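You operate a simulated robot arm through the tools that you are given. There is no shell and no other tool.

The job below is to be done with a simulated robot arm. You get a single attempt, and the scene is never put back.

JOB
Take the dowel from the work bench and put it on top of the green carton there. Put the small ticket that says "D2" from the work bench on the brown swatch and the small ticket that says "P5" in the grey tub. Any order will do. Set down upright: small ticket.

Only the result counts: the job must be done as asked and must still hold three seconds after the hand-in. Knocking over, shifting, dropping, spilling or breaking anything else fails it.

ROBOT AND FRAMES
A 6-joint arm with a two-finger gripper, fixed in place. Base frame: the origin is at the foot of the arm, x ahead of it, y to its left, z up; the work surface is at about z = 0. Lengths are in cm, angles in rad, forces in N, time in s.
With the tool pointing down near the work surface it reaches from about 24 to 62 cm from the base axis. Its first joint turns from -1.152 to 1.152 rad. Payload 1.37 kg.
The tool frame sits at the grasp point between the pads (the TCP): z along the fingers, y along the line on which they close. The tips reach 2.2 cm beyond it. The gripper opens to 9.2 cm. The gripper's body begins 6.5 cm behind the TCP.
Orientation is that of the tool frame in the base frame, as a unit quaternion [x, y, z, w]. With the fingers straight down and closing along the base's y, the tool's x points along the base's -x, its y along +y and its z along -z.

CONTROLS
- The arm moves only by the tool move_arm. Its argument "motion" is a list of rows, each a list of 6 numbers: the shift along the base's x, y, z in cm, then the turn, a rotation vector about the base's x, y, z in rad. In form: [[dx, dy, dz, wx, wy, wz], ...]. A call has 1 to 20 rows; each row is the pose to reach, as a shift and turn from the pose commanded when the call began. "gripper" is the opening, from 0 (shut) to 1 (fully open), set as the call begins (left out, the last holds). A row lasts 0.2 s, in which the tool goes at most 5 cm and 0.15 rad; a call with a longer step from one row to the next is refused whole, and so is a gripper value outside its range. A pose out of reach is approached as far as the arm can. The call stops where the force on the tool passes 40 N (or 10 N more than at its start, if that is more) or the arm is blocked; 0.2 s more then pass. Each finger halts on what it meets, pressing with about 26 N; the grip force reading is that of the motor and also rises with nothing between the fingers. The clock runs only during rows and for 0.2 s after the last one: add rows that repeat a pose to give the fingers time. The reply holds the time, the measured pose of the TCP, the force on the tool along the base axes, the opening and the grip force, in the units named above and with some noise, with the torque about the TCP (base axes, N m) and any sound that the robot's microphone picked up, and new pictures: "pictures" is both (left out), scene, wrist or none.
- Cameras (640 x 400 px; columns grow to the right, rows downward): "scene" is fixed at [4.56, -44.93, 56.85]; the picture's right is [0.59, -0.80, 0.00], its down [-0.57, -0.42, -0.71] and it looks along [0.57, 0.42, -0.70] (base axes); focal length 278 px, centre (320, 200). "wrist" rides on the gripper at [7.1, 1.9, -10.2] in the tool frame; the picture's right is [-0.26, 0.97, 0.00], its down [-0.75, -0.20, -0.62] and it looks along [-0.60, -0.16, 0.78] (tool axes); focal length 280 px, centre (320, 200). There is no depth. A picture from a camera that has moved, and an enlarged one, comes with that camera's place and axes in the base frame and with its lens.
- enlarge(camera, box): a new picture of the part [left, top, right, bottom] of that camera's present view, enlarged. No time passes.
- job_done(): hands the job in; it is judged then, once.

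Places have to be worked out from the pictures, the camera data and where the tool is seen. Open the gripper and draw the arm clear of the work before you hand the job in, unless the task says otherwise.

The tools are called after "Call:" by a JSON object that holds its "fn" and its "kwargs". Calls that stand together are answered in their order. move_arm: Moves the arm, as the interface text tells. Its arguments: {"type":"object","properties":{"motion":{"type":"array"},"gripper":{"type":"number"},"pictures":{"type":"string","enum":["both","scene","wrist","none"]}},"required":["motion"]} The other tools are called the same way: enlarge (camera, box) takes an enlarged picture of a part of a camera's view; job_done () hands the job in.

At the start:

```text
time: 0.0
tool_pos: [46.71, -2.6, 29.56]
orientation: [0.0, 1.0, 0.0, 0.0]
ft_force: [0.6, 0.2, 0.1]
wrist_torque: [-0.04, 0.01, -0.01]
width: 9.2
grip_force: 0.0
```

scene: 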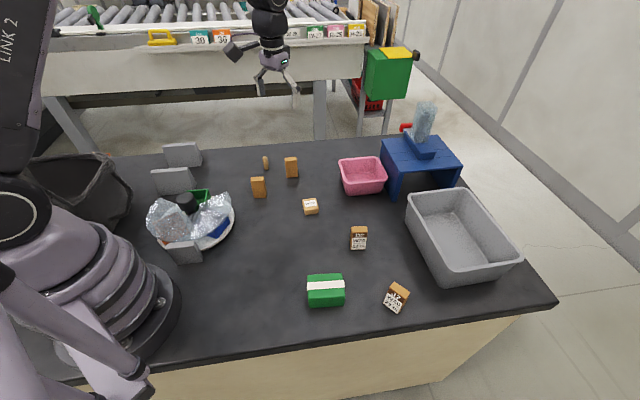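
wrist: 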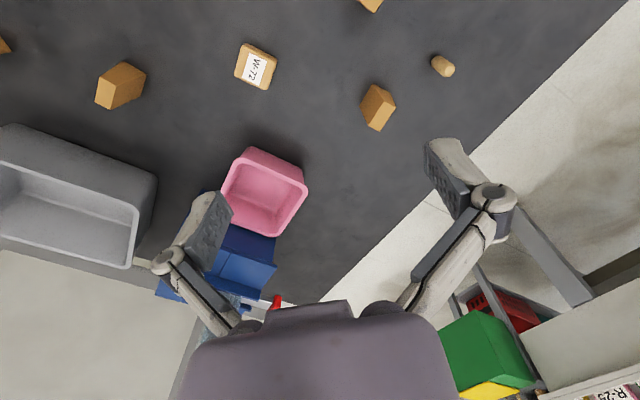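

I'll begin by inspecting the scene closely: there are several small orange tickets (blocks), a green carton, a grey tub, a dowel near (265,162). I enlarge parts to read labels and find the brown swatch.

Call:
{"fn": "enlarge", "kwargs": {"camera": "scene", "box": [230, 140, 350, 215]}}

Call:
{"fn": "enlarge", "kwargs": {"camera": "scene", "box": [290, 215, 430, 320]}}

Call:
{"fn": "enlarge", "kwargs": {"camera": "scene", "box": [120, 130, 260, 280]}}

Call:
{"fn": "enlarge", "kwargs": {"camera": "wrist", "box": [0, 0, 640, 400]}}

```text
5.33 times, centred on (290, 178) of scene
camera zoom: at [4.56, -44.93, 56.85], right [0.59, -0.8, 0.0], down [-0.57, -0.42, -0.71], along [0.57, 0.42, -0.7], focal length 1481 px, centre (480, 320)
```

zoom: 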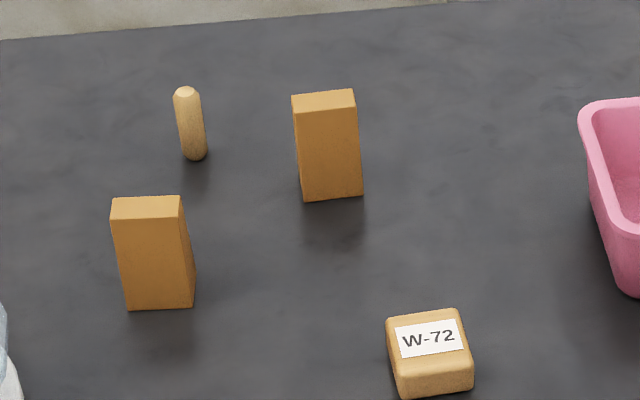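

```text
3.81 times, centred on (360, 268) of scene
camera zoom: at [4.56, -44.93, 56.85], right [0.59, -0.8, 0.0], down [-0.57, -0.42, -0.71], along [0.57, 0.42, -0.7], focal length 1058 px, centre (168, -57)
```

zoom: 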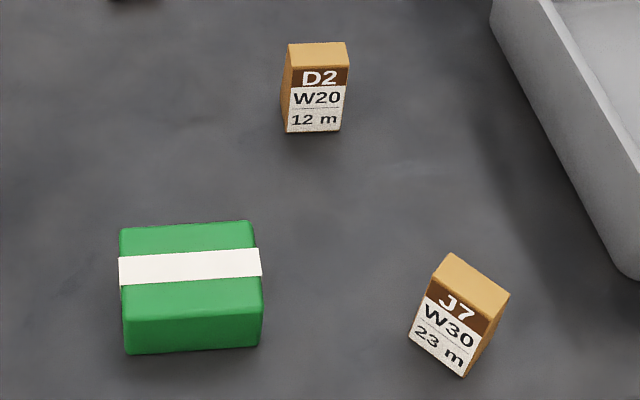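

```text
2.67 times, centred on (190, 205) of scene
camera zoom: at [4.56, -44.93, 56.85], right [0.59, -0.8, 0.0], down [-0.57, -0.42, -0.71], along [0.57, 0.42, -0.7], focal length 741 px, centre (667, 187)
```

zoom: 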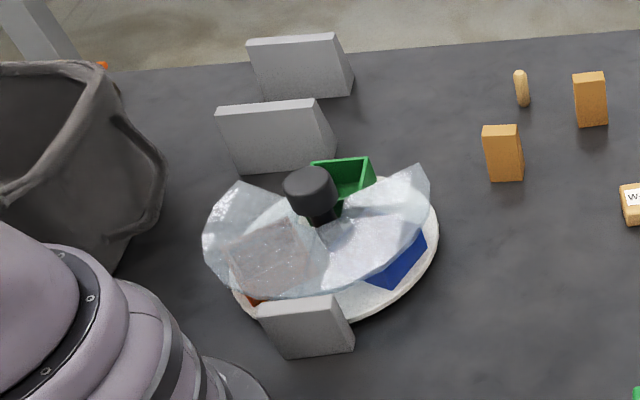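

```text
1.00 times, centred on (320, 200) of wrist (not enlarged: the box is as wide or as high as the picture)
camera zoom: at [39.72, -0.64, 39.82], right [0.26, 0.97, 0.0], down [0.75, -0.2, 0.62], along [0.6, -0.16, -0.78], focal length 280 px, centre (320, 200)
```

zoom: 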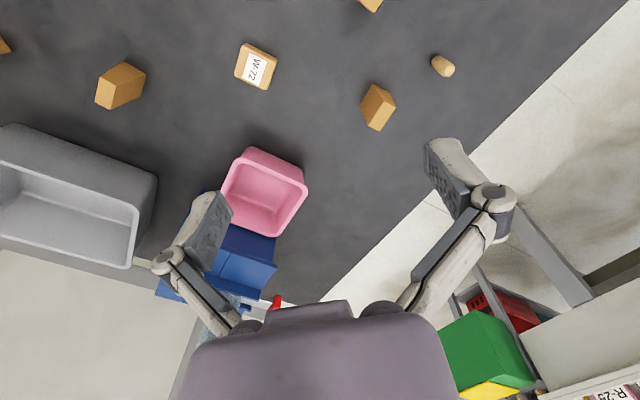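

The scene shows tickets D2 at about (42.6,-28.8) and J7 at (33,-42). Two more tickets at about (54,2.5) and (41,4) have their labels hidden, the dowel stands near (52,12), the carton is near (27.5,-29), and a covered turntable sits near (25,13). I swing the wrist camera around, staying high, to read the backs of the two unknown tickets.

Call:
{"fn": "move_arm", "kwargs": {"motion": [[0.6, 0.95, -0.5, 0, 0, -0.15], [1.2, 1.9, -1.0, 0, 0, -0.3], [1.8, 2.85, -1.5, 0, 0, -0.45], [2.4, 3.8, -2.0, 0, 0, -0.6], [3.0, 4.75, -2.5, 0, 0, -0.75], [3.6, 5.7, -3.0, 0, 0, -0.9], [4.2, 6.65, -3.5, 0, 0, -1.05], [4.8, 7.6, -4.0, 0, 0, -1.2], [5.4, 8.55, -4.5, 0, 0, -1.35], [6.0, 9.5, -5.0, 0, 0, -1.5], [6.6, 10.45, -5.5, 0, 0, -1.65], [7.2, 11.4, -6.0, 0, 0, -1.8], [7.8, 12.35, -6.5, 0, 0, -1.95], [8.4, 13.3, -7.0, 0, 0, -2.1], [9.3, 14.3, -8.0, 0, 0, -2.25], [9.3, 14.3, -8.0, 0, 0, -2.25]]}}

```text
time: 3.4
tool_pos: [56.08, 11.83, 21.62]
orientation: [0.903, 0.43, 0.0, 0.0]
ft_force: [0.0, -0.1, 0.3]
wrist_torque: [-0.01, -0.02, 0.02]
width: 9.21
grip_force: 0.0
camera wrist: at [62.16, 16.17, 31.87], right [0.58, -0.81, 0.0], down [-0.63, -0.46, 0.62], along [-0.51, -0.37, -0.78], focal length 280 px, centre (320, 200)
```

scene: 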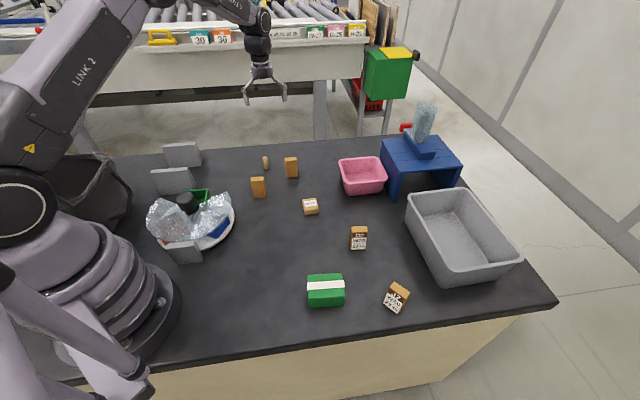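
wrist: 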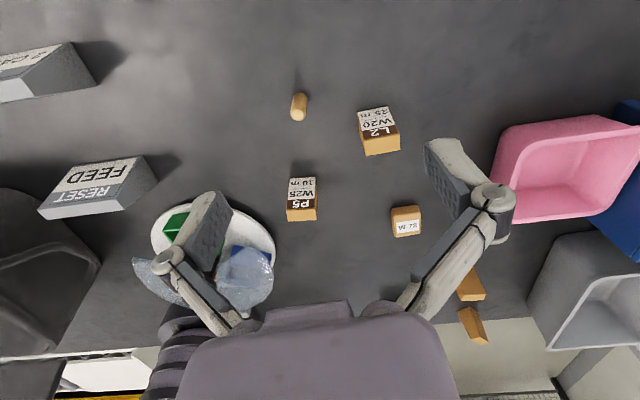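

B at about (41,4) reads P5 and A reads L2. I enlarge to confirm, and to read the grey wedge signs by the turntable.

Call:
{"fn": "enlarge", "kwargs": {"camera": "wrist", "box": [270, 80, 430, 240]}}

Call:
{"fn": "enlarge", "kwargs": {"camera": "wrist", "box": [0, 30, 290, 330]}}

```text
2.50 times, centred on (350, 160) of wrist
camera zoom: at [62.16, 16.17, 31.87], right [0.58, -0.81, 0.0], down [-0.63, -0.46, 0.62], along [-0.51, -0.37, -0.78], focal length 701 px, centre (245, 300)
```

zoom: 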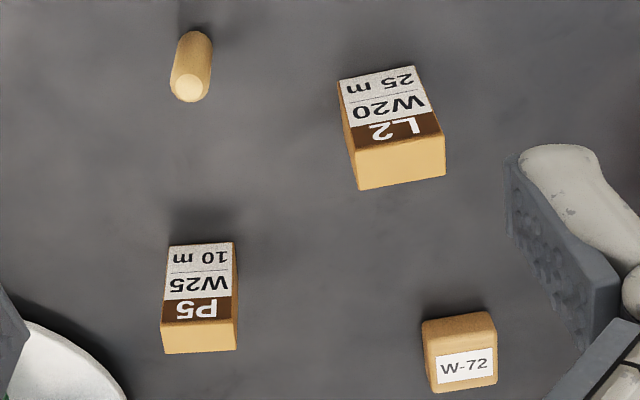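

```text
1.33 times, centred on (145, 180) of wrist
camera zoom: at [62.16, 16.17, 31.87], right [0.58, -0.81, 0.0], down [-0.63, -0.46, 0.62], along [-0.51, -0.37, -0.78], focal length 374 px, centre (553, 227)
```

zoom: 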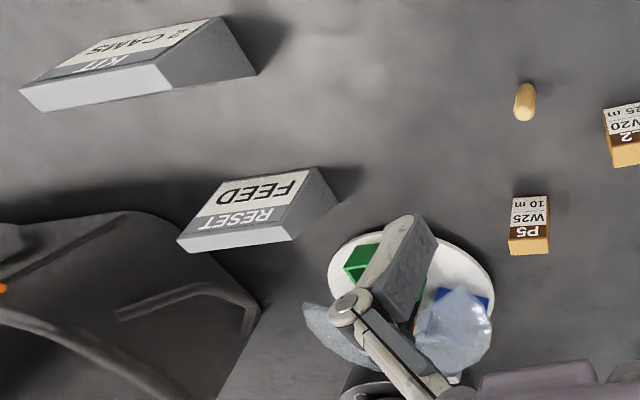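

P5 is confirmed at about (41,4). Next I move above the turntable, staying high, to see where the brown swatch is.

Call:
{"fn": "move_arm", "kwargs": {"motion": [[-3, 0.4, 1, 0, 0, 0], [-6, 0.8, 2, 0, 0, 0], [-9, 1.2, 3, 0, 0, 0], [-12, 1.6, 4, 0, 0, 0], [-15, 2, 4, 0, 0, 0], [-18, 2.4, 4, 0, 0, 0], [-21, 2.8, 4, 0, 0, 0], [-24, 3.2, 4, 0, 0, 0], [-26, 3.2, 4, 0, 0, 0], [-26, 3.2, 4, 0, 0, 0]]}}

```text
time: 5.6
tool_pos: [29.86, 15.13, 25.35]
orientation: [0.902, 0.431, 0.0, 0.0]
ft_force: [0.2, 0.0, -0.1]
wrist_torque: [-0.03, 0.02, 0.0]
width: 9.21
grip_force: 0.1
camera wrist: at [35.97, 19.38, 35.69], right [0.59, -0.81, 0.0], down [-0.63, -0.46, 0.62], along [-0.51, -0.37, -0.78], focal length 280 px, centre (320, 200)
```

scene: 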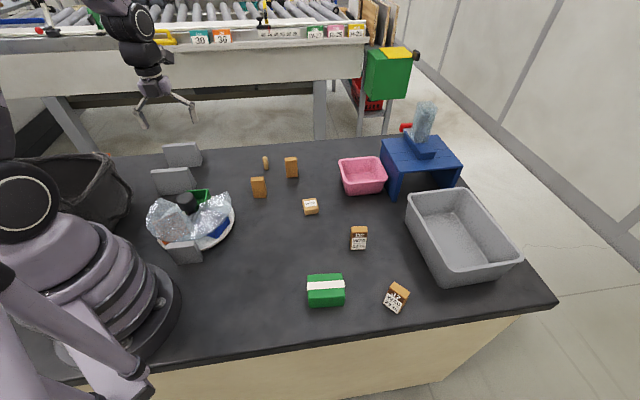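
wrist: 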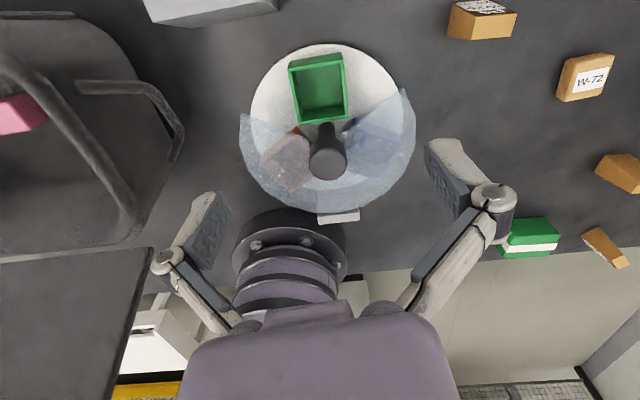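

Call:
{"fn": "enlarge", "kwargs": {"camera": "wrist", "box": [220, 30, 440, 230]}}

Call:
{"fn": "enlarge", "kwargs": {"camera": "scene", "box": [135, 170, 245, 270]}}

```text
2.00 times, centred on (330, 130) of wrist
camera zoom: at [35.97, 19.38, 35.69], right [0.59, -0.81, 0.0], down [-0.63, -0.46, 0.62], along [-0.51, -0.37, -0.78], focal length 561 px, centre (300, 340)
```

zoom: 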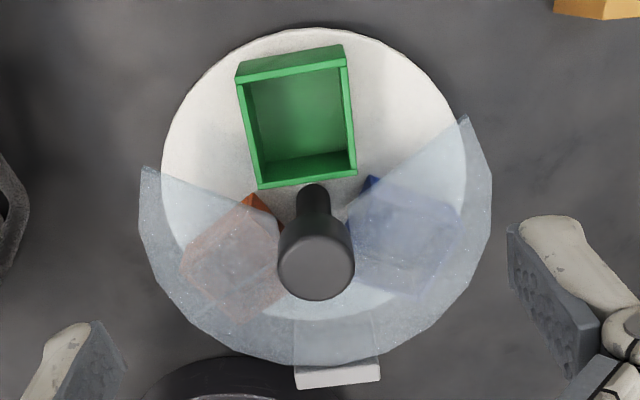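

```text
4.00 times, centred on (190, 220) of scene
camera zoom: at [4.55, -44.93, 56.85], right [0.59, -0.8, 0.0], down [-0.57, -0.42, -0.71], along [0.57, 0.42, -0.7], focal length 1111 px, centre (840, 120)
```

zoom: 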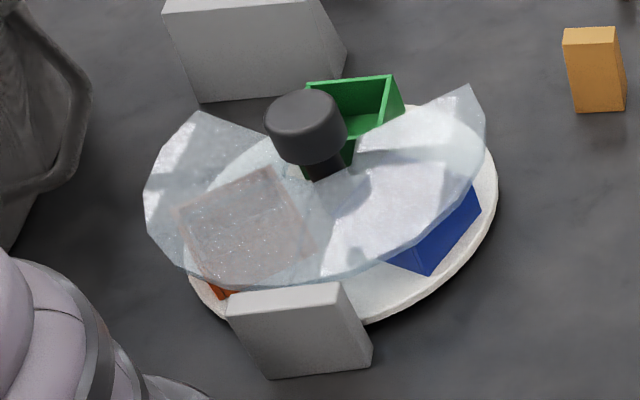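

The turntable has a green, a blue and an orange-brown tray under a partial clear cover. Before deciding what the "brown swatch" is, I inspect the other objects.

Call:
{"fn": "enlarge", "kwargs": {"camera": "scene", "box": [330, 90, 490, 210]}}

Call:
{"fn": "enlarge", "kwargs": {"camera": "scene", "box": [400, 180, 560, 300]}}

Call:
{"fn": "enlarge", "kwargs": {"camera": "scene", "box": [0, 120, 210, 280]}}

Call:
{"fn": "enlarge", "kwargs": {"camera": "wrist", "box": [0, 0, 300, 240]}}

```text
3.33 times, centred on (410, 150) of scene
camera zoom: at [4.55, -44.93, 56.85], right [0.59, -0.8, 0.0], down [-0.57, -0.42, -0.71], along [0.57, 0.42, -0.7], focal length 926 px, centre (20, 367)
```

zoom: 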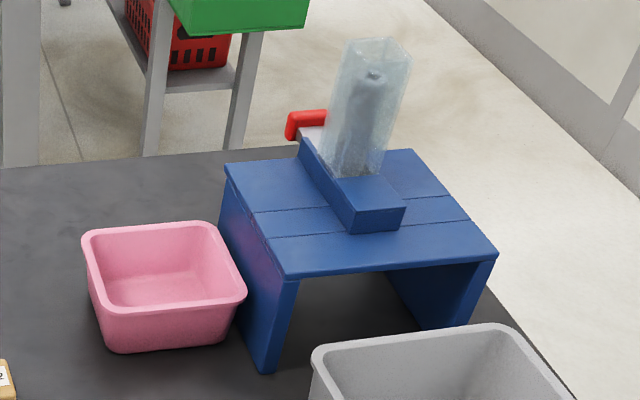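

```text
3.33 times, centred on (480, 240) of scene
camera zoom: at [4.55, -44.93, 56.85], right [0.59, -0.8, 0.0], down [-0.57, -0.42, -0.71], along [0.57, 0.42, -0.7], focal length 926 px, centre (-213, 67)
```

zoom: 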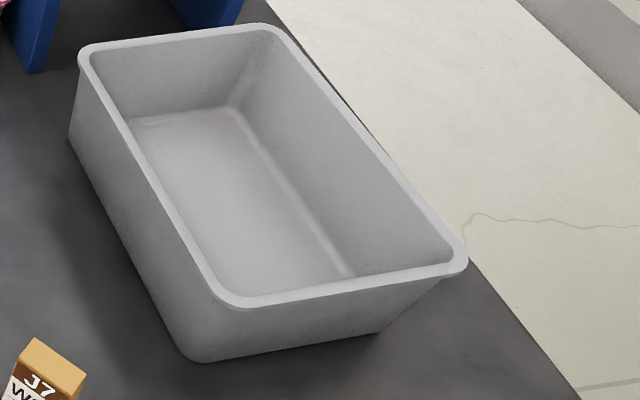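

```text
2.50 times, centred on (105, 200) of scene
camera zoom: at [4.55, -44.93, 56.85], right [0.59, -0.8, 0.0], down [-0.57, -0.42, -0.71], along [0.57, 0.42, -0.7], focal length 694 px, centre (858, 200)
```

zoom: 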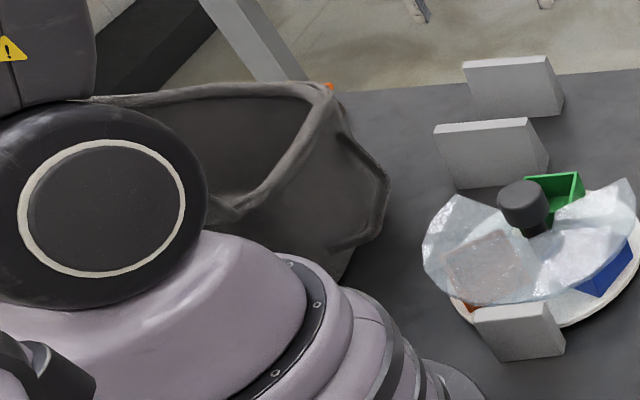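

```text
1.67 times, centred on (150, 120) of wrist
camera zoom: at [35.97, 19.38, 35.69], right [0.59, -0.81, 0.0], down [-0.63, -0.46, 0.62], along [-0.51, -0.37, -0.78], focal length 467 px, centre (603, 333)
```

zoom: 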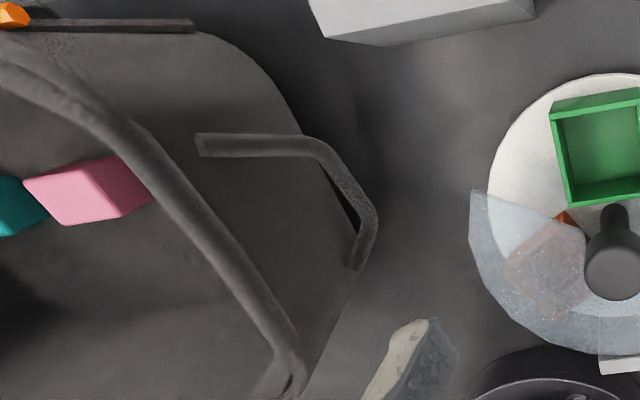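

All three tray colours are visible, but none is clearly a "brown swatch". I move the wrist camera to survey the far right side (tub, blue platform, behind them) for a flat brown patch.

Call:
{"fn": "move_arm", "kwargs": {"motion": [[1, -3.2, 0.3, 0, 0, 0.15], [2, -6.4, 0.6, 0, 0, 0.3], [3, -9.6, 0.9, 0, 0, 0.45], [4, -12.8, 1.2, 0, 0, 0.6], [5, -16, 1.5, 0, 0, 0.75], [6, -19.2, 1.8, 0, 0, 0.9], [7, -22.4, 2.1, 0, 0, 1.05], [8, -25.6, 2.4, 0, 0, 1.2], [9, -28.8, 2.6, 0, 0, 1.35], [10, -32, 2.6, 0, 0, 1.5], [10, -35, 2.6, 0, 0, 1.65], [10, -35, 2.6, 0, 0, 1.65]]}}

```text
time: 8.2
tool_pos: [39.91, -20.18, 28.06]
orientation: [0.295, 0.956, 0.0, 0.0]
ft_force: [-0.6, 1.2, 0.6]
wrist_torque: [-0.02, -0.02, 0.01]
width: 9.18
grip_force: 0.1
camera wrist: at [35.2, -14.54, 38.25], right [0.76, 0.65, 0.0], down [0.51, -0.59, 0.63], along [0.41, -0.48, -0.78], focal length 280 px, centre (320, 200)
```

scene: 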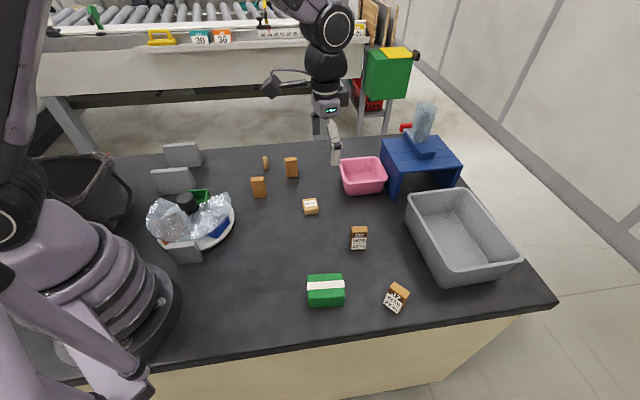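
wrist: 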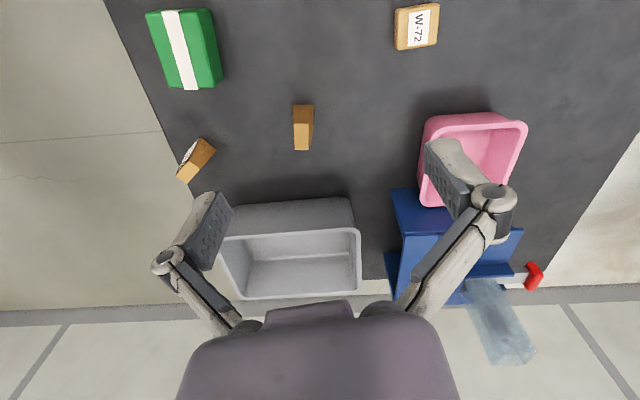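

No brown patch is visible here yet. I enlarge this view around the tub and the blue platform.

Call:
{"fn": "enlarge", "kwargs": {"camera": "wrist", "box": [200, 80, 560, 340]}}

Call:
{"fn": "enlarge", "kwargs": {"camera": "wrist", "box": [120, 0, 340, 200]}}

Call:
{"fn": "enlarge", "kwargs": {"camera": "scene", "box": [130, 260, 330, 390]}}

```text
1.54 times, centred on (380, 210) of wrist
camera zoom: at [35.2, -14.54, 38.25], right [0.76, 0.65, 0.0], down [0.51, -0.59, 0.63], along [0.41, -0.48, -0.78], focal length 431 px, centre (228, 185)
```

zoom: 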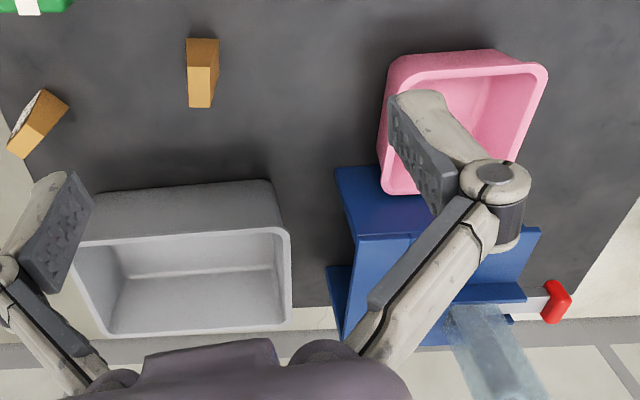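

```text
2.00 times, centred on (230, 100) of wrist
camera zoom: at [35.2, -14.54, 38.25], right [0.76, 0.65, 0.0], down [0.51, -0.59, 0.63], along [0.41, -0.48, -0.78], focal length 561 px, centre (500, 400)
```

zoom: 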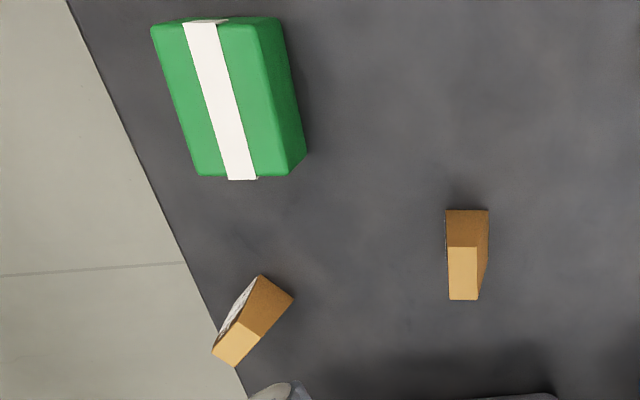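

```text
3.08 times, centred on (230, 325) of scene
camera zoom: at [4.55, -44.93, 56.85], right [0.59, -0.8, 0.0], down [-0.57, -0.42, -0.71], along [0.57, 0.42, -0.7], focal length 854 px, centre (597, -185)
```

zoom: 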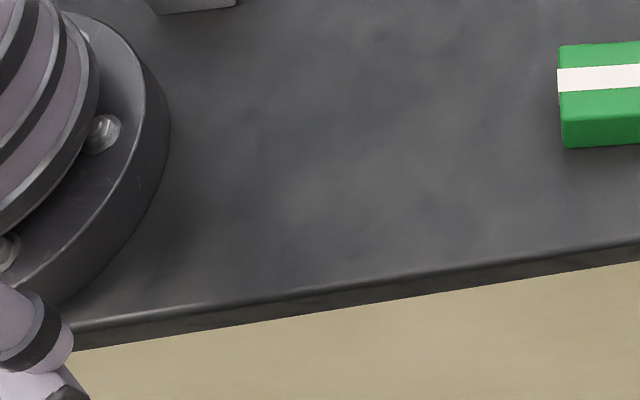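

Nothing brown on this side. I now swing the camera to the left side of the bench to look at the area beyond the turntable and bin.

Call:
{"fn": "move_arm", "kwargs": {"motion": [[-0.7, 2.1, 0.3, 0, 0, 0.15], [-1.4, 4.2, 0.6, 0, 0, 0.3], [-2.1, 6.3, 0.9, 0, 0, 0.45], [-2.8, 8.4, 1.2, 0, 0, 0.6], [-3.5, 10.5, 1.5, 0, 0, 0.75], [-4.2, 12.6, 1.8, 0, 0, 0.9], [-4.9, 14.7, 2.0, 0, 0, 1.05], [-5.6, 16.8, 2, 0, 0, 1.2], [-6.3, 18.9, 2, 0, 0, 1.35], [-7, 21, 2, 0, 0, 1.5], [-7.7, 23.1, 2, 0, 0, 1.65], [-8.4, 25.2, 2, 0, 0, 1.8], [-9.1, 27.3, 2, 0, 0, 1.95], [-9.8, 29.4, 2, 0, 0, 2.1], [-10, 32, 2, 0, 0, 2.25], [-10, 32, 2, 0, 0, 2.25]]}}

```text
time: 11.6
tool_pos: [29.96, 12.14, 30.21]
orientation: [0.735, -0.678, 0.0, 0.0]
ft_force: [0.0, 0.1, -0.8]
wrist_torque: [0.02, 0.02, 0.03]
width: 9.2
grip_force: 0.0
camera wrist: at [28.67, 4.9, 40.49], right [-0.98, 0.18, 0.0], down [0.14, 0.77, 0.63], along [0.11, 0.61, -0.78], focal length 280 px, centre (320, 200)
```

scene: 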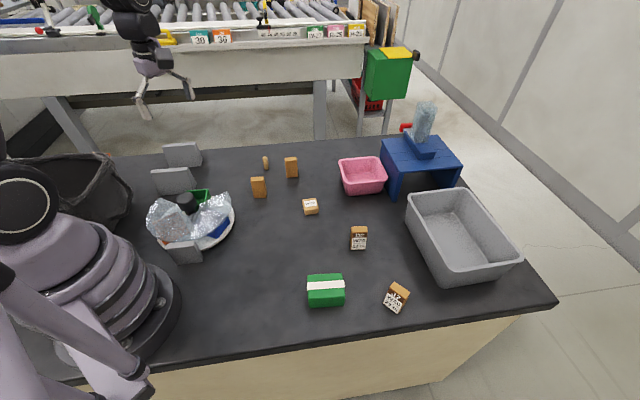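
wrist: 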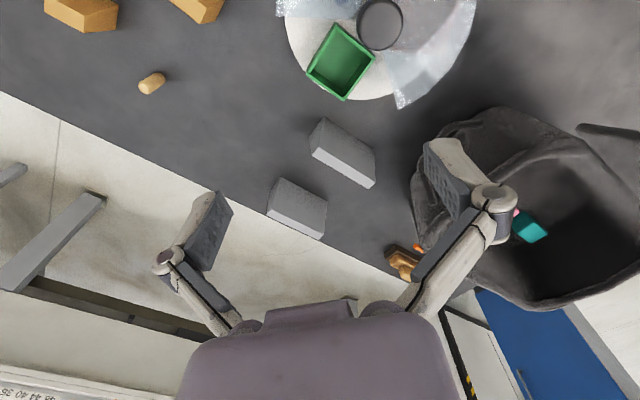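

Something orange-brown is partly hidden beside the bin at pixel (402,262). I enlarge there.

Call:
{"fn": "enlarge", "kwargs": {"camera": "wrist", "box": [340, 200, 500, 310]}}

Call:
{"fn": "enlarge", "kwargs": {"camera": "wrist", "box": [250, 0, 500, 150]}}

```text
3.64 times, centred on (420, 255) of wrist
camera zoom: at [28.67, 4.9, 40.49], right [-0.98, 0.18, 0.0], down [0.14, 0.77, 0.63], along [0.11, 0.61, -0.78], focal length 1020 px, centre (-44, 0)
```

zoom: 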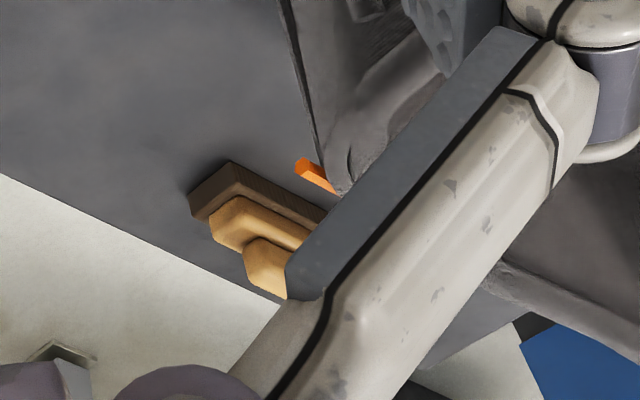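

```text
2.56 times, centred on (375, 75) of wrist
camera zoom: at [28.67, 4.9, 40.49], right [-0.98, 0.18, 0.0], down [0.14, 0.77, 0.63], along [0.11, 0.61, -0.78], focal length 718 px, centre (179, 520)
```

zoom: 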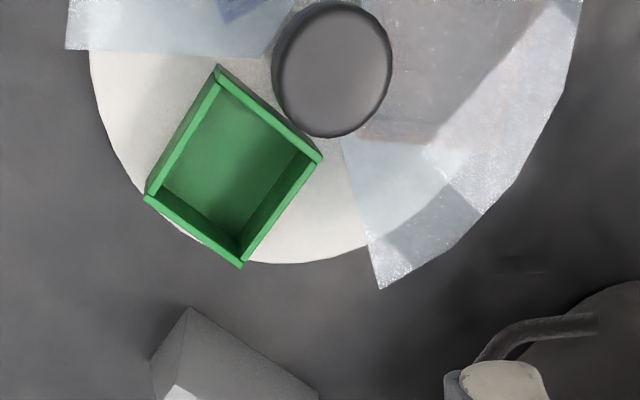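

That is a wooden brush behind the bin, outside the joint-1 limit, so it isn't a swatch. I now take a closer look at the covered tray on the turntable from a different angle.

Call:
{"fn": "move_arm", "kwargs": {"motion": [[0, -0.5, -1.5, 0, 0, 0.15], [0, -1, -3, 0, 0, 0.3], [0, -1.5, -5, 0, 0, 0.45], [0, -2, -7, 0, 0, 0.6], [0, -3, -9, 0, 0, 0.75], [0, -4, -11, 0, 0, 0.9], [0, -4, -11.5, 0, 0, 0.9], [0, -4, -11.5, 0, 0, 0.9]]}}

```text
time: 13.4
tool_pos: [29.83, 7.92, 18.6]
orientation: [0.957, -0.291, 0.0, 0.0]
ft_force: [-0.3, -0.2, 0.0]
wrist_torque: [-0.01, 0.01, -0.02]
width: 9.22
grip_force: 0.1
camera wrist: at [34.86, 2.37, 28.88], right [-0.76, -0.66, 0.0], down [-0.51, 0.59, 0.63], along [-0.41, 0.47, -0.78], focal length 280 px, centre (320, 200)
```

scene: 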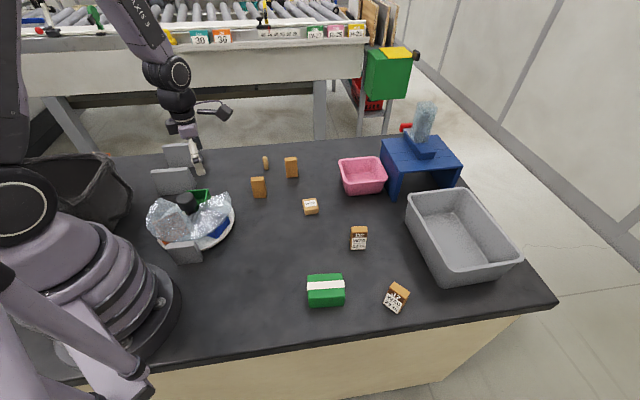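
wrist: 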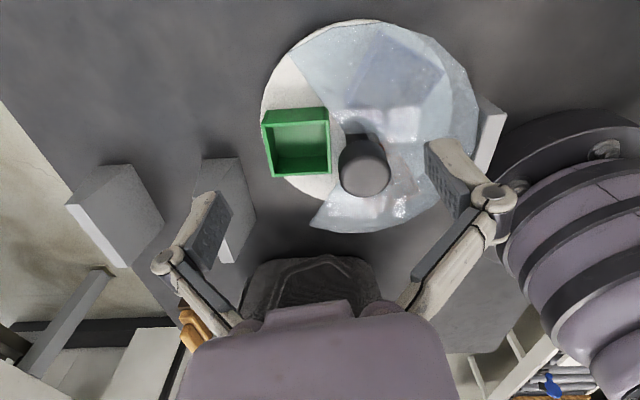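

Call:
{"fn": "enlarge", "kwargs": {"camera": "wrist", "box": [290, 20, 490, 240]}}

Call:
{"fn": "enlarge", "kwargs": {"camera": "scene", "box": [140, 190, 240, 260]}}

```text
1.82 times, centred on (390, 130) of wrist
camera zoom: at [34.86, 2.37, 28.88], right [-0.76, -0.66, 0.0], down [-0.51, 0.59, 0.63], along [-0.41, 0.47, -0.78], focal length 510 px, centre (193, 327)
```

zoom: 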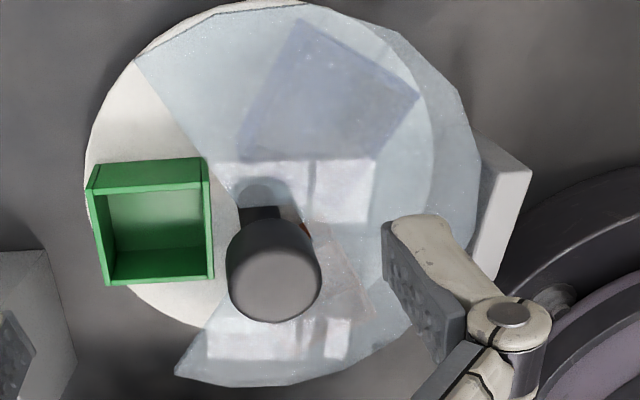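

```text
5.71 times, centred on (190, 225) of scene
camera zoom: at [4.56, -44.93, 56.85], right [0.59, -0.8, 0.0], down [-0.57, -0.42, -0.71], along [0.57, 0.42, -0.7], focal length 1587 px, centre (1063, 57)
```

zoom: 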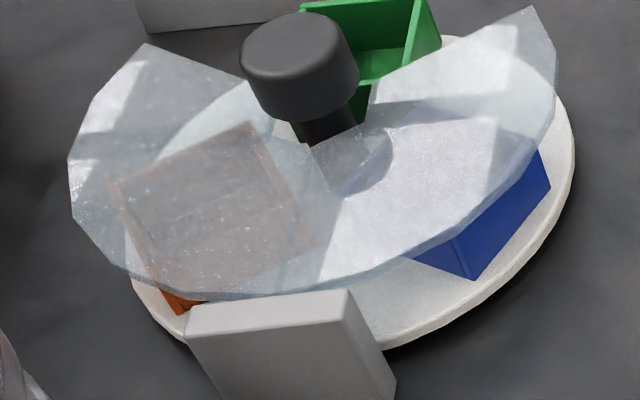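

The trays are under a clear sector cover on a stand. I go around to the +x/+y side to read the signs and get another view for the swatch.

Call:
{"fn": "move_arm", "kwargs": {"motion": [[1.5, 3, 2, 0, 0, 0.15], [3, 6, 4, 0, 0, 0.3], [4.5, 9.5, 6, 0, 0, 0.45], [6, 13, 6.5, 0, 0, 0.6], [7.5, 16.5, 6.5, 0, 0, 0.75], [9, 20, 6.5, 0, 0, 0.9], [11, 23.5, 6.5, 0, 0, 1.05], [13, 27, 6.5, 0, 0, 1.2], [13.5, 27.5, 6.5, 0, 0, 1.2], [13.5, 27.5, 6.5, 0, 0, 1.2]]}}

```text
time: 15.6
tool_pos: [42.27, 36.59, 24.88]
orientation: [0.956, 0.292, 0.003, 0.005]
ft_force: [0.9, 0.0, -0.4]
wrist_torque: [0.0, 0.01, 0.01]
width: 9.21
grip_force: 0.1
out of reach, approached as far as the arm can: row 8, 9, 10
camera wrist: at [49.29, 39.13, 35.26], right [0.32, -0.95, 0.01], down [-0.74, -0.25, 0.62], along [-0.58, -0.21, -0.78], focal length 280 px, centre (320, 200)
```

scene: 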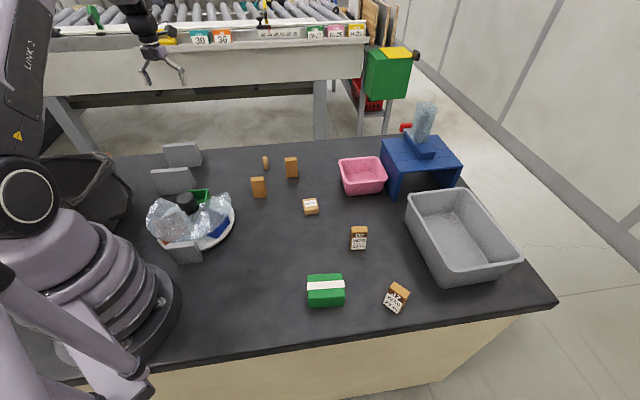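
wrist: 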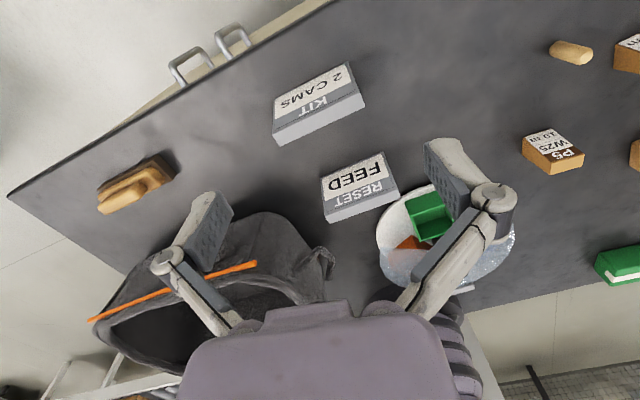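

Signs read "FEED/RESET" and "KIT/2 CAMS"; there's a brush at the far left. I zoom in on the turntable from this side.

Call:
{"fn": "enlarge", "kwargs": {"camera": "wrist", "box": [370, 170, 530, 300]}}

Call:
{"fn": "enlarge", "kwargs": {"camera": "wrist", "box": [70, 140, 330, 330]}}

Call:
{"fn": "enlarge", "kwargs": {"camera": "wrist", "box": [260, 50, 420, 230]}}

```text
3.08 times, centred on (450, 235) of wrist
camera zoom: at [49.29, 39.13, 35.26], right [0.32, -0.95, 0.01], down [-0.74, -0.25, 0.62], along [-0.58, -0.21, -0.78], focal length 863 px, centre (-80, 92)
```

zoom: 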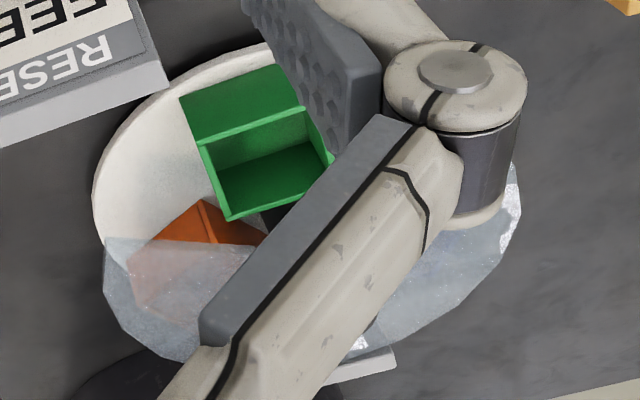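

```text
2.11 times, centred on (200, 235) of wrist
camera zoom: at [49.29, 39.13, 35.26], right [0.32, -0.95, 0.01], down [-0.74, -0.25, 0.62], along [-0.58, -0.21, -0.78], focal length 590 px, centre (573, 126)
```

zoom: 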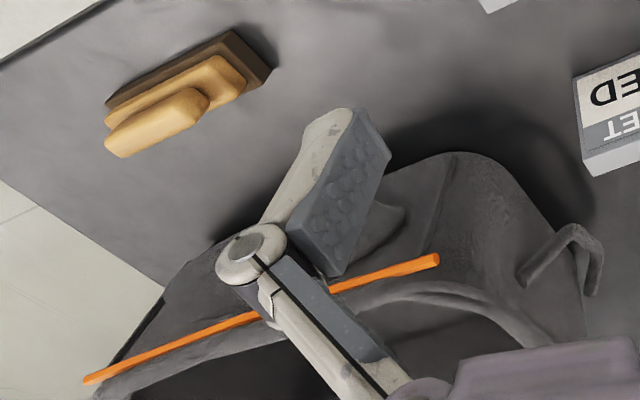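

```text
2.22 times, centred on (340, 140) of wrist
camera zoom: at [49.29, 39.13, 35.26], right [0.32, -0.95, 0.01], down [-0.74, -0.25, 0.62], along [-0.58, -0.21, -0.78], focal length 623 px, centre (276, 333)
```

zoom: 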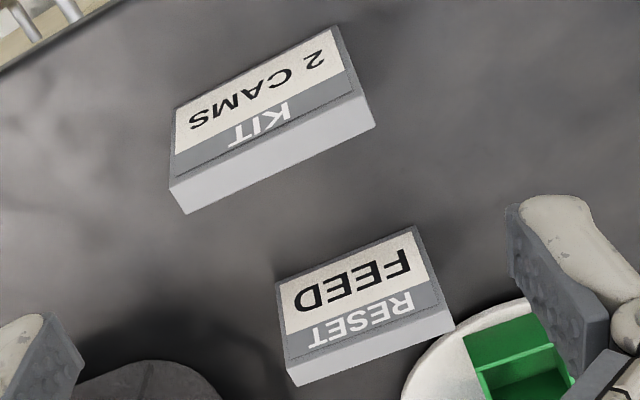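

Call:
{"fn": "enlarge", "kwargs": {"camera": "scene", "box": [146, 196, 206, 246]}}

Call:
{"fn": "enlarge", "kwargs": {"camera": "scene", "box": [190, 185, 240, 250]}}

```text
8.00 times, centred on (176, 221) of scene
camera zoom: at [4.56, -44.93, 56.85], right [0.59, -0.8, 0.0], down [-0.57, -0.42, -0.71], along [0.57, 0.42, -0.7], focal length 2222 px, centre (1472, 32)
```

zoom: 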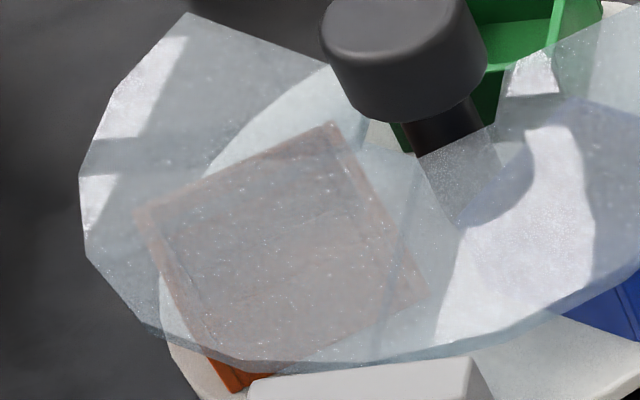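

```text
6.15 times, centred on (215, 218) of scene
camera zoom: at [4.56, -44.93, 56.85], right [0.59, -0.8, 0.0], down [-0.57, -0.42, -0.71], along [0.57, 0.42, -0.7], focal length 1709 px, centre (966, 92)
```

zoom: 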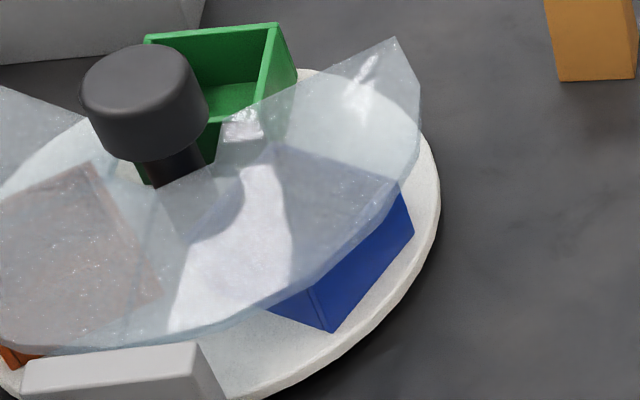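

Through the clear cover, the rust tray has brownish flat content distinct from its rim, so the brown swatch is most likely inside that tray, now at about 158° from the centre (24,9.4). The cover gap spans roughly -13° to 102°. I'll use the black knob (cap z≈7–10) to turn the tray into the gap, first positioning high above the knob.

Call:
{"fn": "move_arm", "kwargs": {"motion": [[-1.3, -1.7, 0, 0, 0, -0.15], [-2.6, -3.4, 0, 0, 0, -0.3], [-3.9, -5.1, 0, 0, 0, -0.45], [-5.2, -6.8, 0, 0, 0, -0.6], [-6.5, -8.5, 0, 0, 0, -0.75], [-7.8, -10.2, 0, 0, 0, -0.9], [-9.1, -11.9, 0, 0, 0, -1.05], [-10.4, -13.6, 0, 0, 0, -1.2], [-11.7, -15.3, 0, 0, 0, -1.35], [-13, -17, -0.5, 0, 0, -1.5], [-14.3, -18.7, -1, 0, 0, -1.65], [-15.6, -20.4, -2, 0, 0, -1.8], [-16.9, -22.1, -3, 0, 0, -1.95], [-18.2, -23.8, -4, 0, 0, -2.1], [-19.2, -26, -5, 0, 0, -2.25], [-19.2, -26, -5, 0, 0, -2.35], [-19.2, -26, -5, 0, 0, -2.35]]}}

```text
time: 19.2
tool_pos: [22.96, 10.63, 19.93]
orientation: [-0.643, 0.766, 0.0, 0.0]
ft_force: [0.3, -0.2, -0.1]
wrist_torque: [-0.02, -0.02, -0.02]
width: 9.2
grip_force: 0.1
camera wrist: at [20.05, 4.02, 30.2], right [-0.91, 0.42, 0.0], down [0.33, 0.71, 0.63], along [0.27, 0.57, -0.78], focal length 280 px, centre (320, 200)
```

scene: 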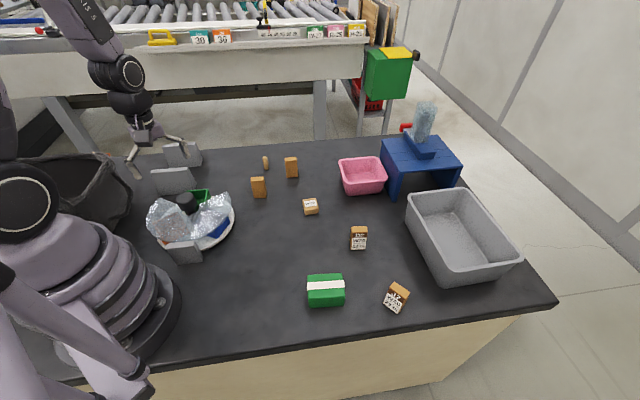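
wrist: 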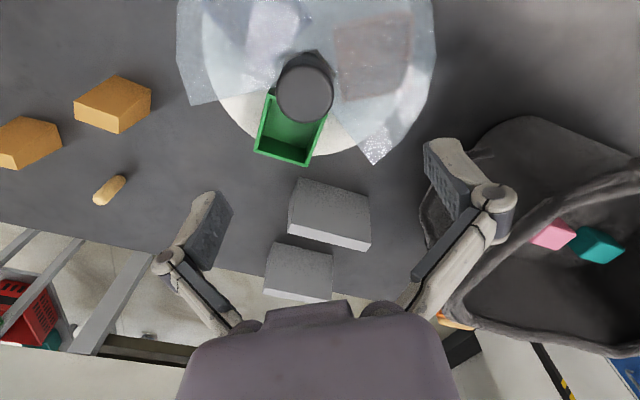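

This view looks almost straight down through the cover onto the rust tray. I enlarge it to check its content and fix the knob axis.

Call:
{"fn": "enlarge", "kwargs": {"camera": "wrist", "box": [310, 0, 430, 110]}}

Call:
{"fn": "enlarge", "kwargs": {"camera": "wrist", "box": [180, 0, 440, 180]}}

```text
3.64 times, centred on (370, 55) of wrist
camera zoom: at [20.05, 4.02, 30.2], right [-0.91, 0.42, 0.0], down [0.33, 0.71, 0.63], along [0.27, 0.57, -0.78], focal length 1020 px, centre (138, 727)
```

zoom: 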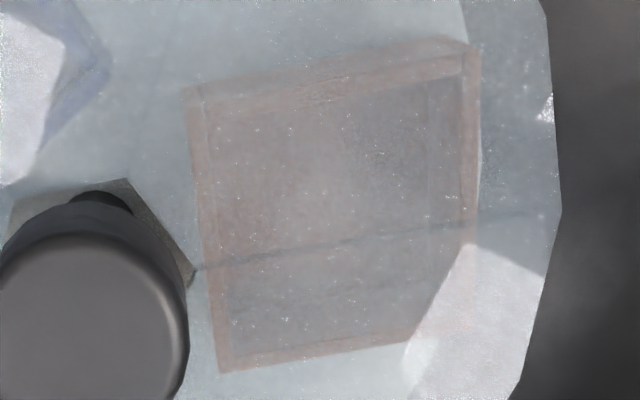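

```text
2.22 times, centred on (310, 90) of wrist
camera zoom: at [20.05, 4.02, 30.2], right [-0.91, 0.42, 0.0], down [0.33, 0.71, 0.63], along [0.27, 0.57, -0.78], focal length 623 px, centre (342, 444)
```

zoom: 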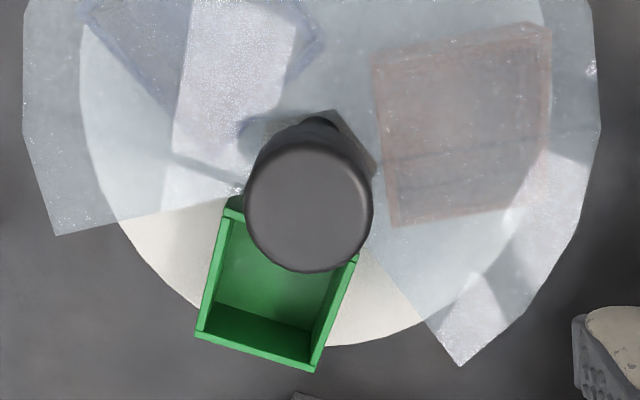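

The tray has orange walls with a brown floor patch: that is the swatch. The knob axis is at about (23.95, 9.4), diameter 4.1, cap top z≈10. I centre over it and descend partway to verify.

Call:
{"fn": "move_arm", "kwargs": {"motion": [[0.5, -0.6, -1, 0, 0, 0], [0.99, -1.23, -2, 0, 0, 0], [0.99, -1.23, -4, 0, 0, 0], [0.99, -1.23, -6, 0, 0, 0], [0.99, -1.23, -7.4, 0, 0, 0], [0.99, -1.23, -7.4, 0, 0, 0]]}}

```text
time: 20.6
tool_pos: [24.11, 9.51, 12.58]
orientation: [-0.644, 0.765, 0.001, 0.0]
ft_force: [0.0, 0.3, 0.2]
wrist_torque: [0.02, -0.02, 0.02]
width: 9.18
grip_force: 0.0
camera wrist: at [21.11, 2.74, 22.83], right [-0.91, 0.42, 0.0], down [0.33, 0.71, 0.63], along [0.26, 0.57, -0.78], focal length 280 px, centre (320, 200)
```

scene: 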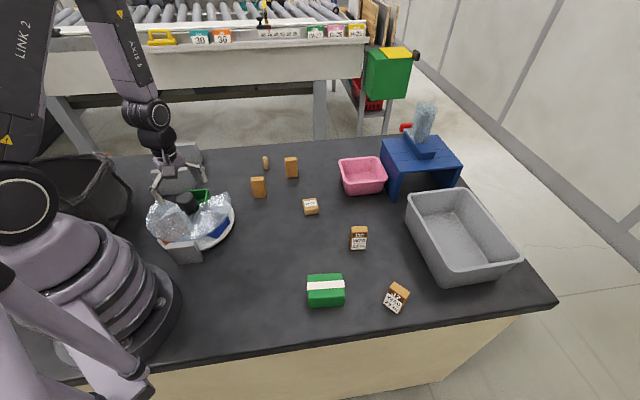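
wrist: 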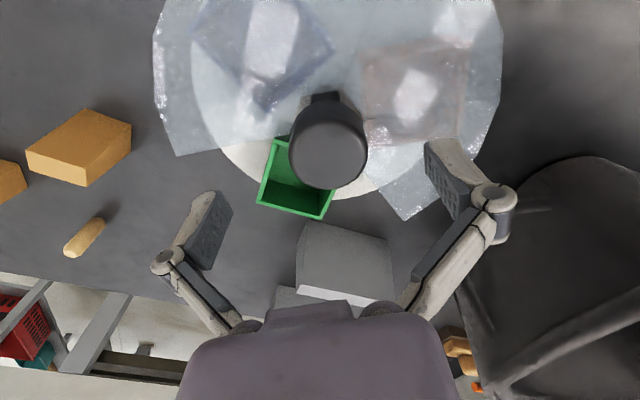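

The knob axis checks out at about (23.85,9.5), within 0.3 cm of the tool. I descend to z≈9.3, so the tips stay about 1 cm above the cover, then close on the cap.

Call:
{"fn": "move_arm", "kwargs": {"motion": [[-0.1, 0, -1, 0, 0, 0], [-0.2, 0, -2, 0, 0, 0], [-0.2, 0, -2.7, 0, 0, 0], [-0.2, 0, -3.2, 0, 0, 0], [-0.2, 0, -3.2, 0, 0, 0]]}}

Call:
{"fn": "move_arm", "kwargs": {"motion": [[0, 0, 0, 0, 0, 0], [0, 0, 0, 0, 0, 0], [0, 0, 0, 0, 0, 0], [0, 0, 0, 0, 0, 0], [0, 0, 0, 0, 0, 0]], "gripper": 0.3}}

```text
time: 21.8
tool_pos: [23.87, 9.32, 9.33]
orientation: [-0.644, 0.765, 0.0, 0.0]
ft_force: [0.2, -0.8, -0.7]
wrist_torque: [0.03, -0.02, -0.03]
width: 9.2
grip_force: 0.1
camera wrist: at [20.91, 2.69, 19.63], right [-0.91, 0.42, 0.0], down [0.33, 0.71, 0.63], along [0.26, 0.57, -0.78], focal length 280 px, centre (320, 200)
```

scene: 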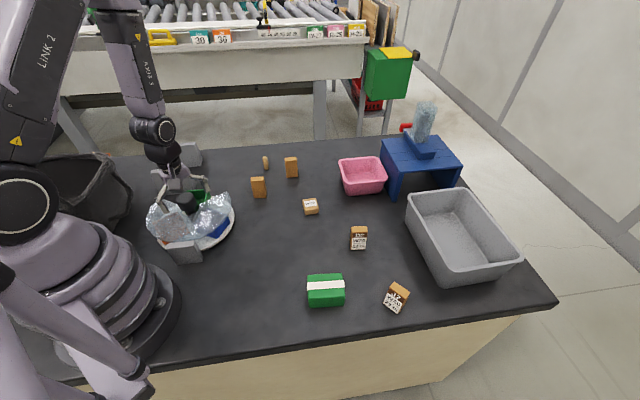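
wrist: 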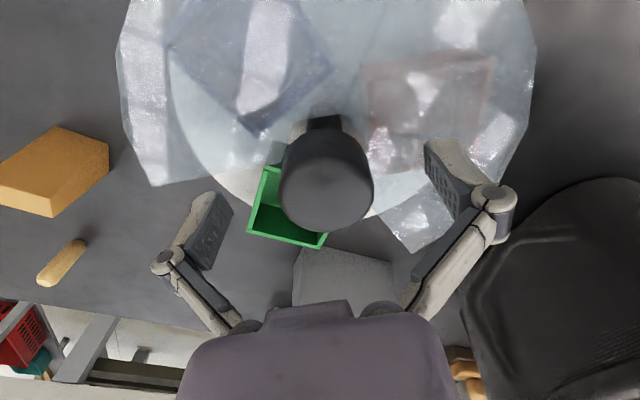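

```text
time: 23.0
tool_pos: [23.66, 9.38, 9.35]
orientation: [-0.645, 0.764, 0.002, -0.004]
ft_force: [-22.6, 4.0, 14.7]
wrist_torque: [0.14, 0.46, -0.01]
width: 4.17
grip_force: 28.2
camera wrist: at [20.76, 2.63, 19.68], right [-0.91, 0.42, 0.0], down [0.33, 0.71, 0.62], along [0.26, 0.56, -0.78], focal length 280 px, centre (320, 200)
```

scene: 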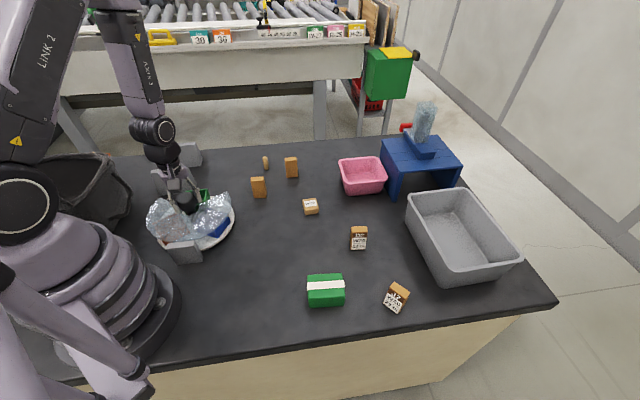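
wrist: 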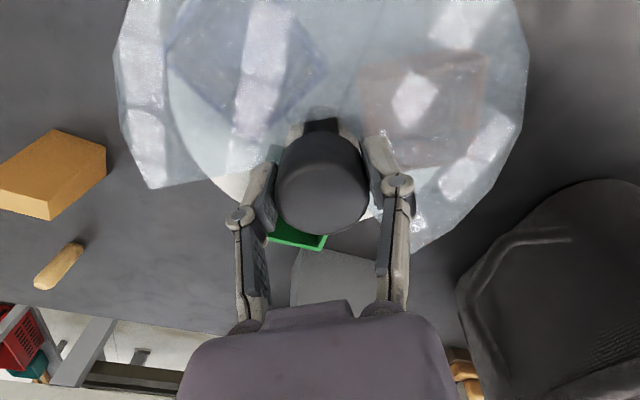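

The cap is gripped at 4.17 cm, but there's a -22 N side load, so the true axis is slightly toward -x. I shift the command to relieve it before turning.

Call:
{"fn": "move_arm", "kwargs": {"motion": [[-0.15, 0.03, 0.05, 0, 0, 0], [-0.3, 0.05, 0.1, 0, 0, 0], [-0.3, 0.05, 0.1, 0, 0, 0]], "pictures": "none"}}

```text
time: 23.8
tool_pos: [23.6, 9.41, 9.52]
orientation: [-0.644, 0.765, -0.001, 0.001]
ft_force: [3.3, -19.3, -33.5]
wrist_torque: [-0.43, 0.0, -0.05]
width: 4.15
grip_force: 27.9
```

Call:
{"fn": "move_arm", "kwargs": {"motion": [[0, -0.04, -0.07, 0, 0, 0], [0, -0.04, -0.07, 0, 0, 0]], "pictures": "none"}}

```text
time: 24.4
tool_pos: [23.7, 9.5, 9.53]
orientation: [-0.646, 0.763, 0.0, 0.0]
ft_force: [-7.6, 8.6, -22.1]
wrist_torque: [0.26, -0.05, 0.0]
width: 4.16
grip_force: 27.9
```

Loads are moderate now. I ease z down slightly and begin turning clockwise (negative about z) in a small test.

Call:
{"fn": "move_arm", "kwargs": {"motion": [[0, 0, -0.06, 0, 0, 0], [0, 0, -0.06, 0, 0, -0.1], [0, 0, -0.06, 0, 0, -0.2], [0, 0, -0.06, 0, 0, -0.3], [0, 0, -0.06, 0, 0, -0.3]]}}

```text
time: 25.6
tool_pos: [23.62, 9.32, 9.59]
orientation: [-0.52, 0.854, 0.0, 0.0]
ft_force: [5.8, -11.5, 6.7]
wrist_torque: [-0.08, -0.03, 0.02]
width: 4.15
grip_force: 27.6
camera wrist: at [18.75, 3.94, 19.73], right [-0.74, 0.68, 0.0], down [0.53, 0.58, 0.63], along [0.42, 0.46, -0.78], focal length 280 px, centre (320, 200)
```

scene: 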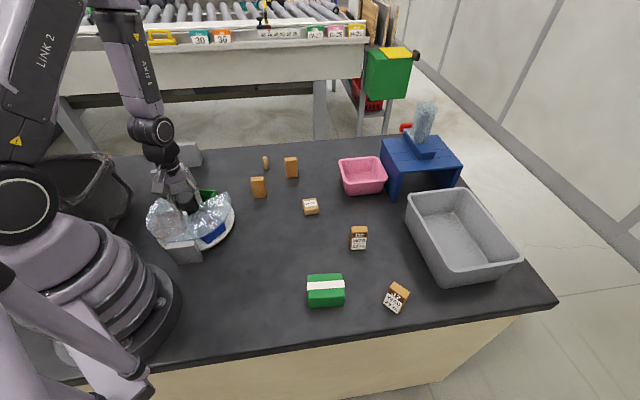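
wrist: 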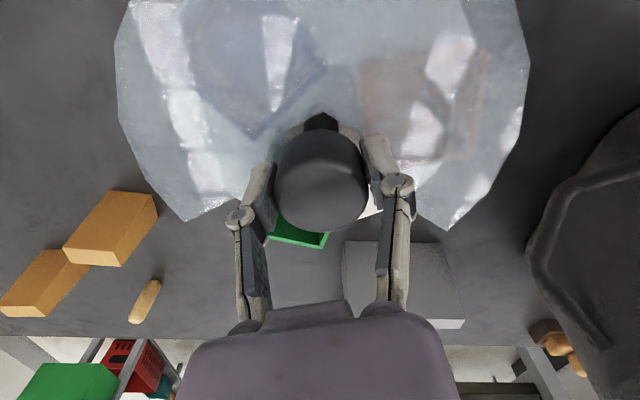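

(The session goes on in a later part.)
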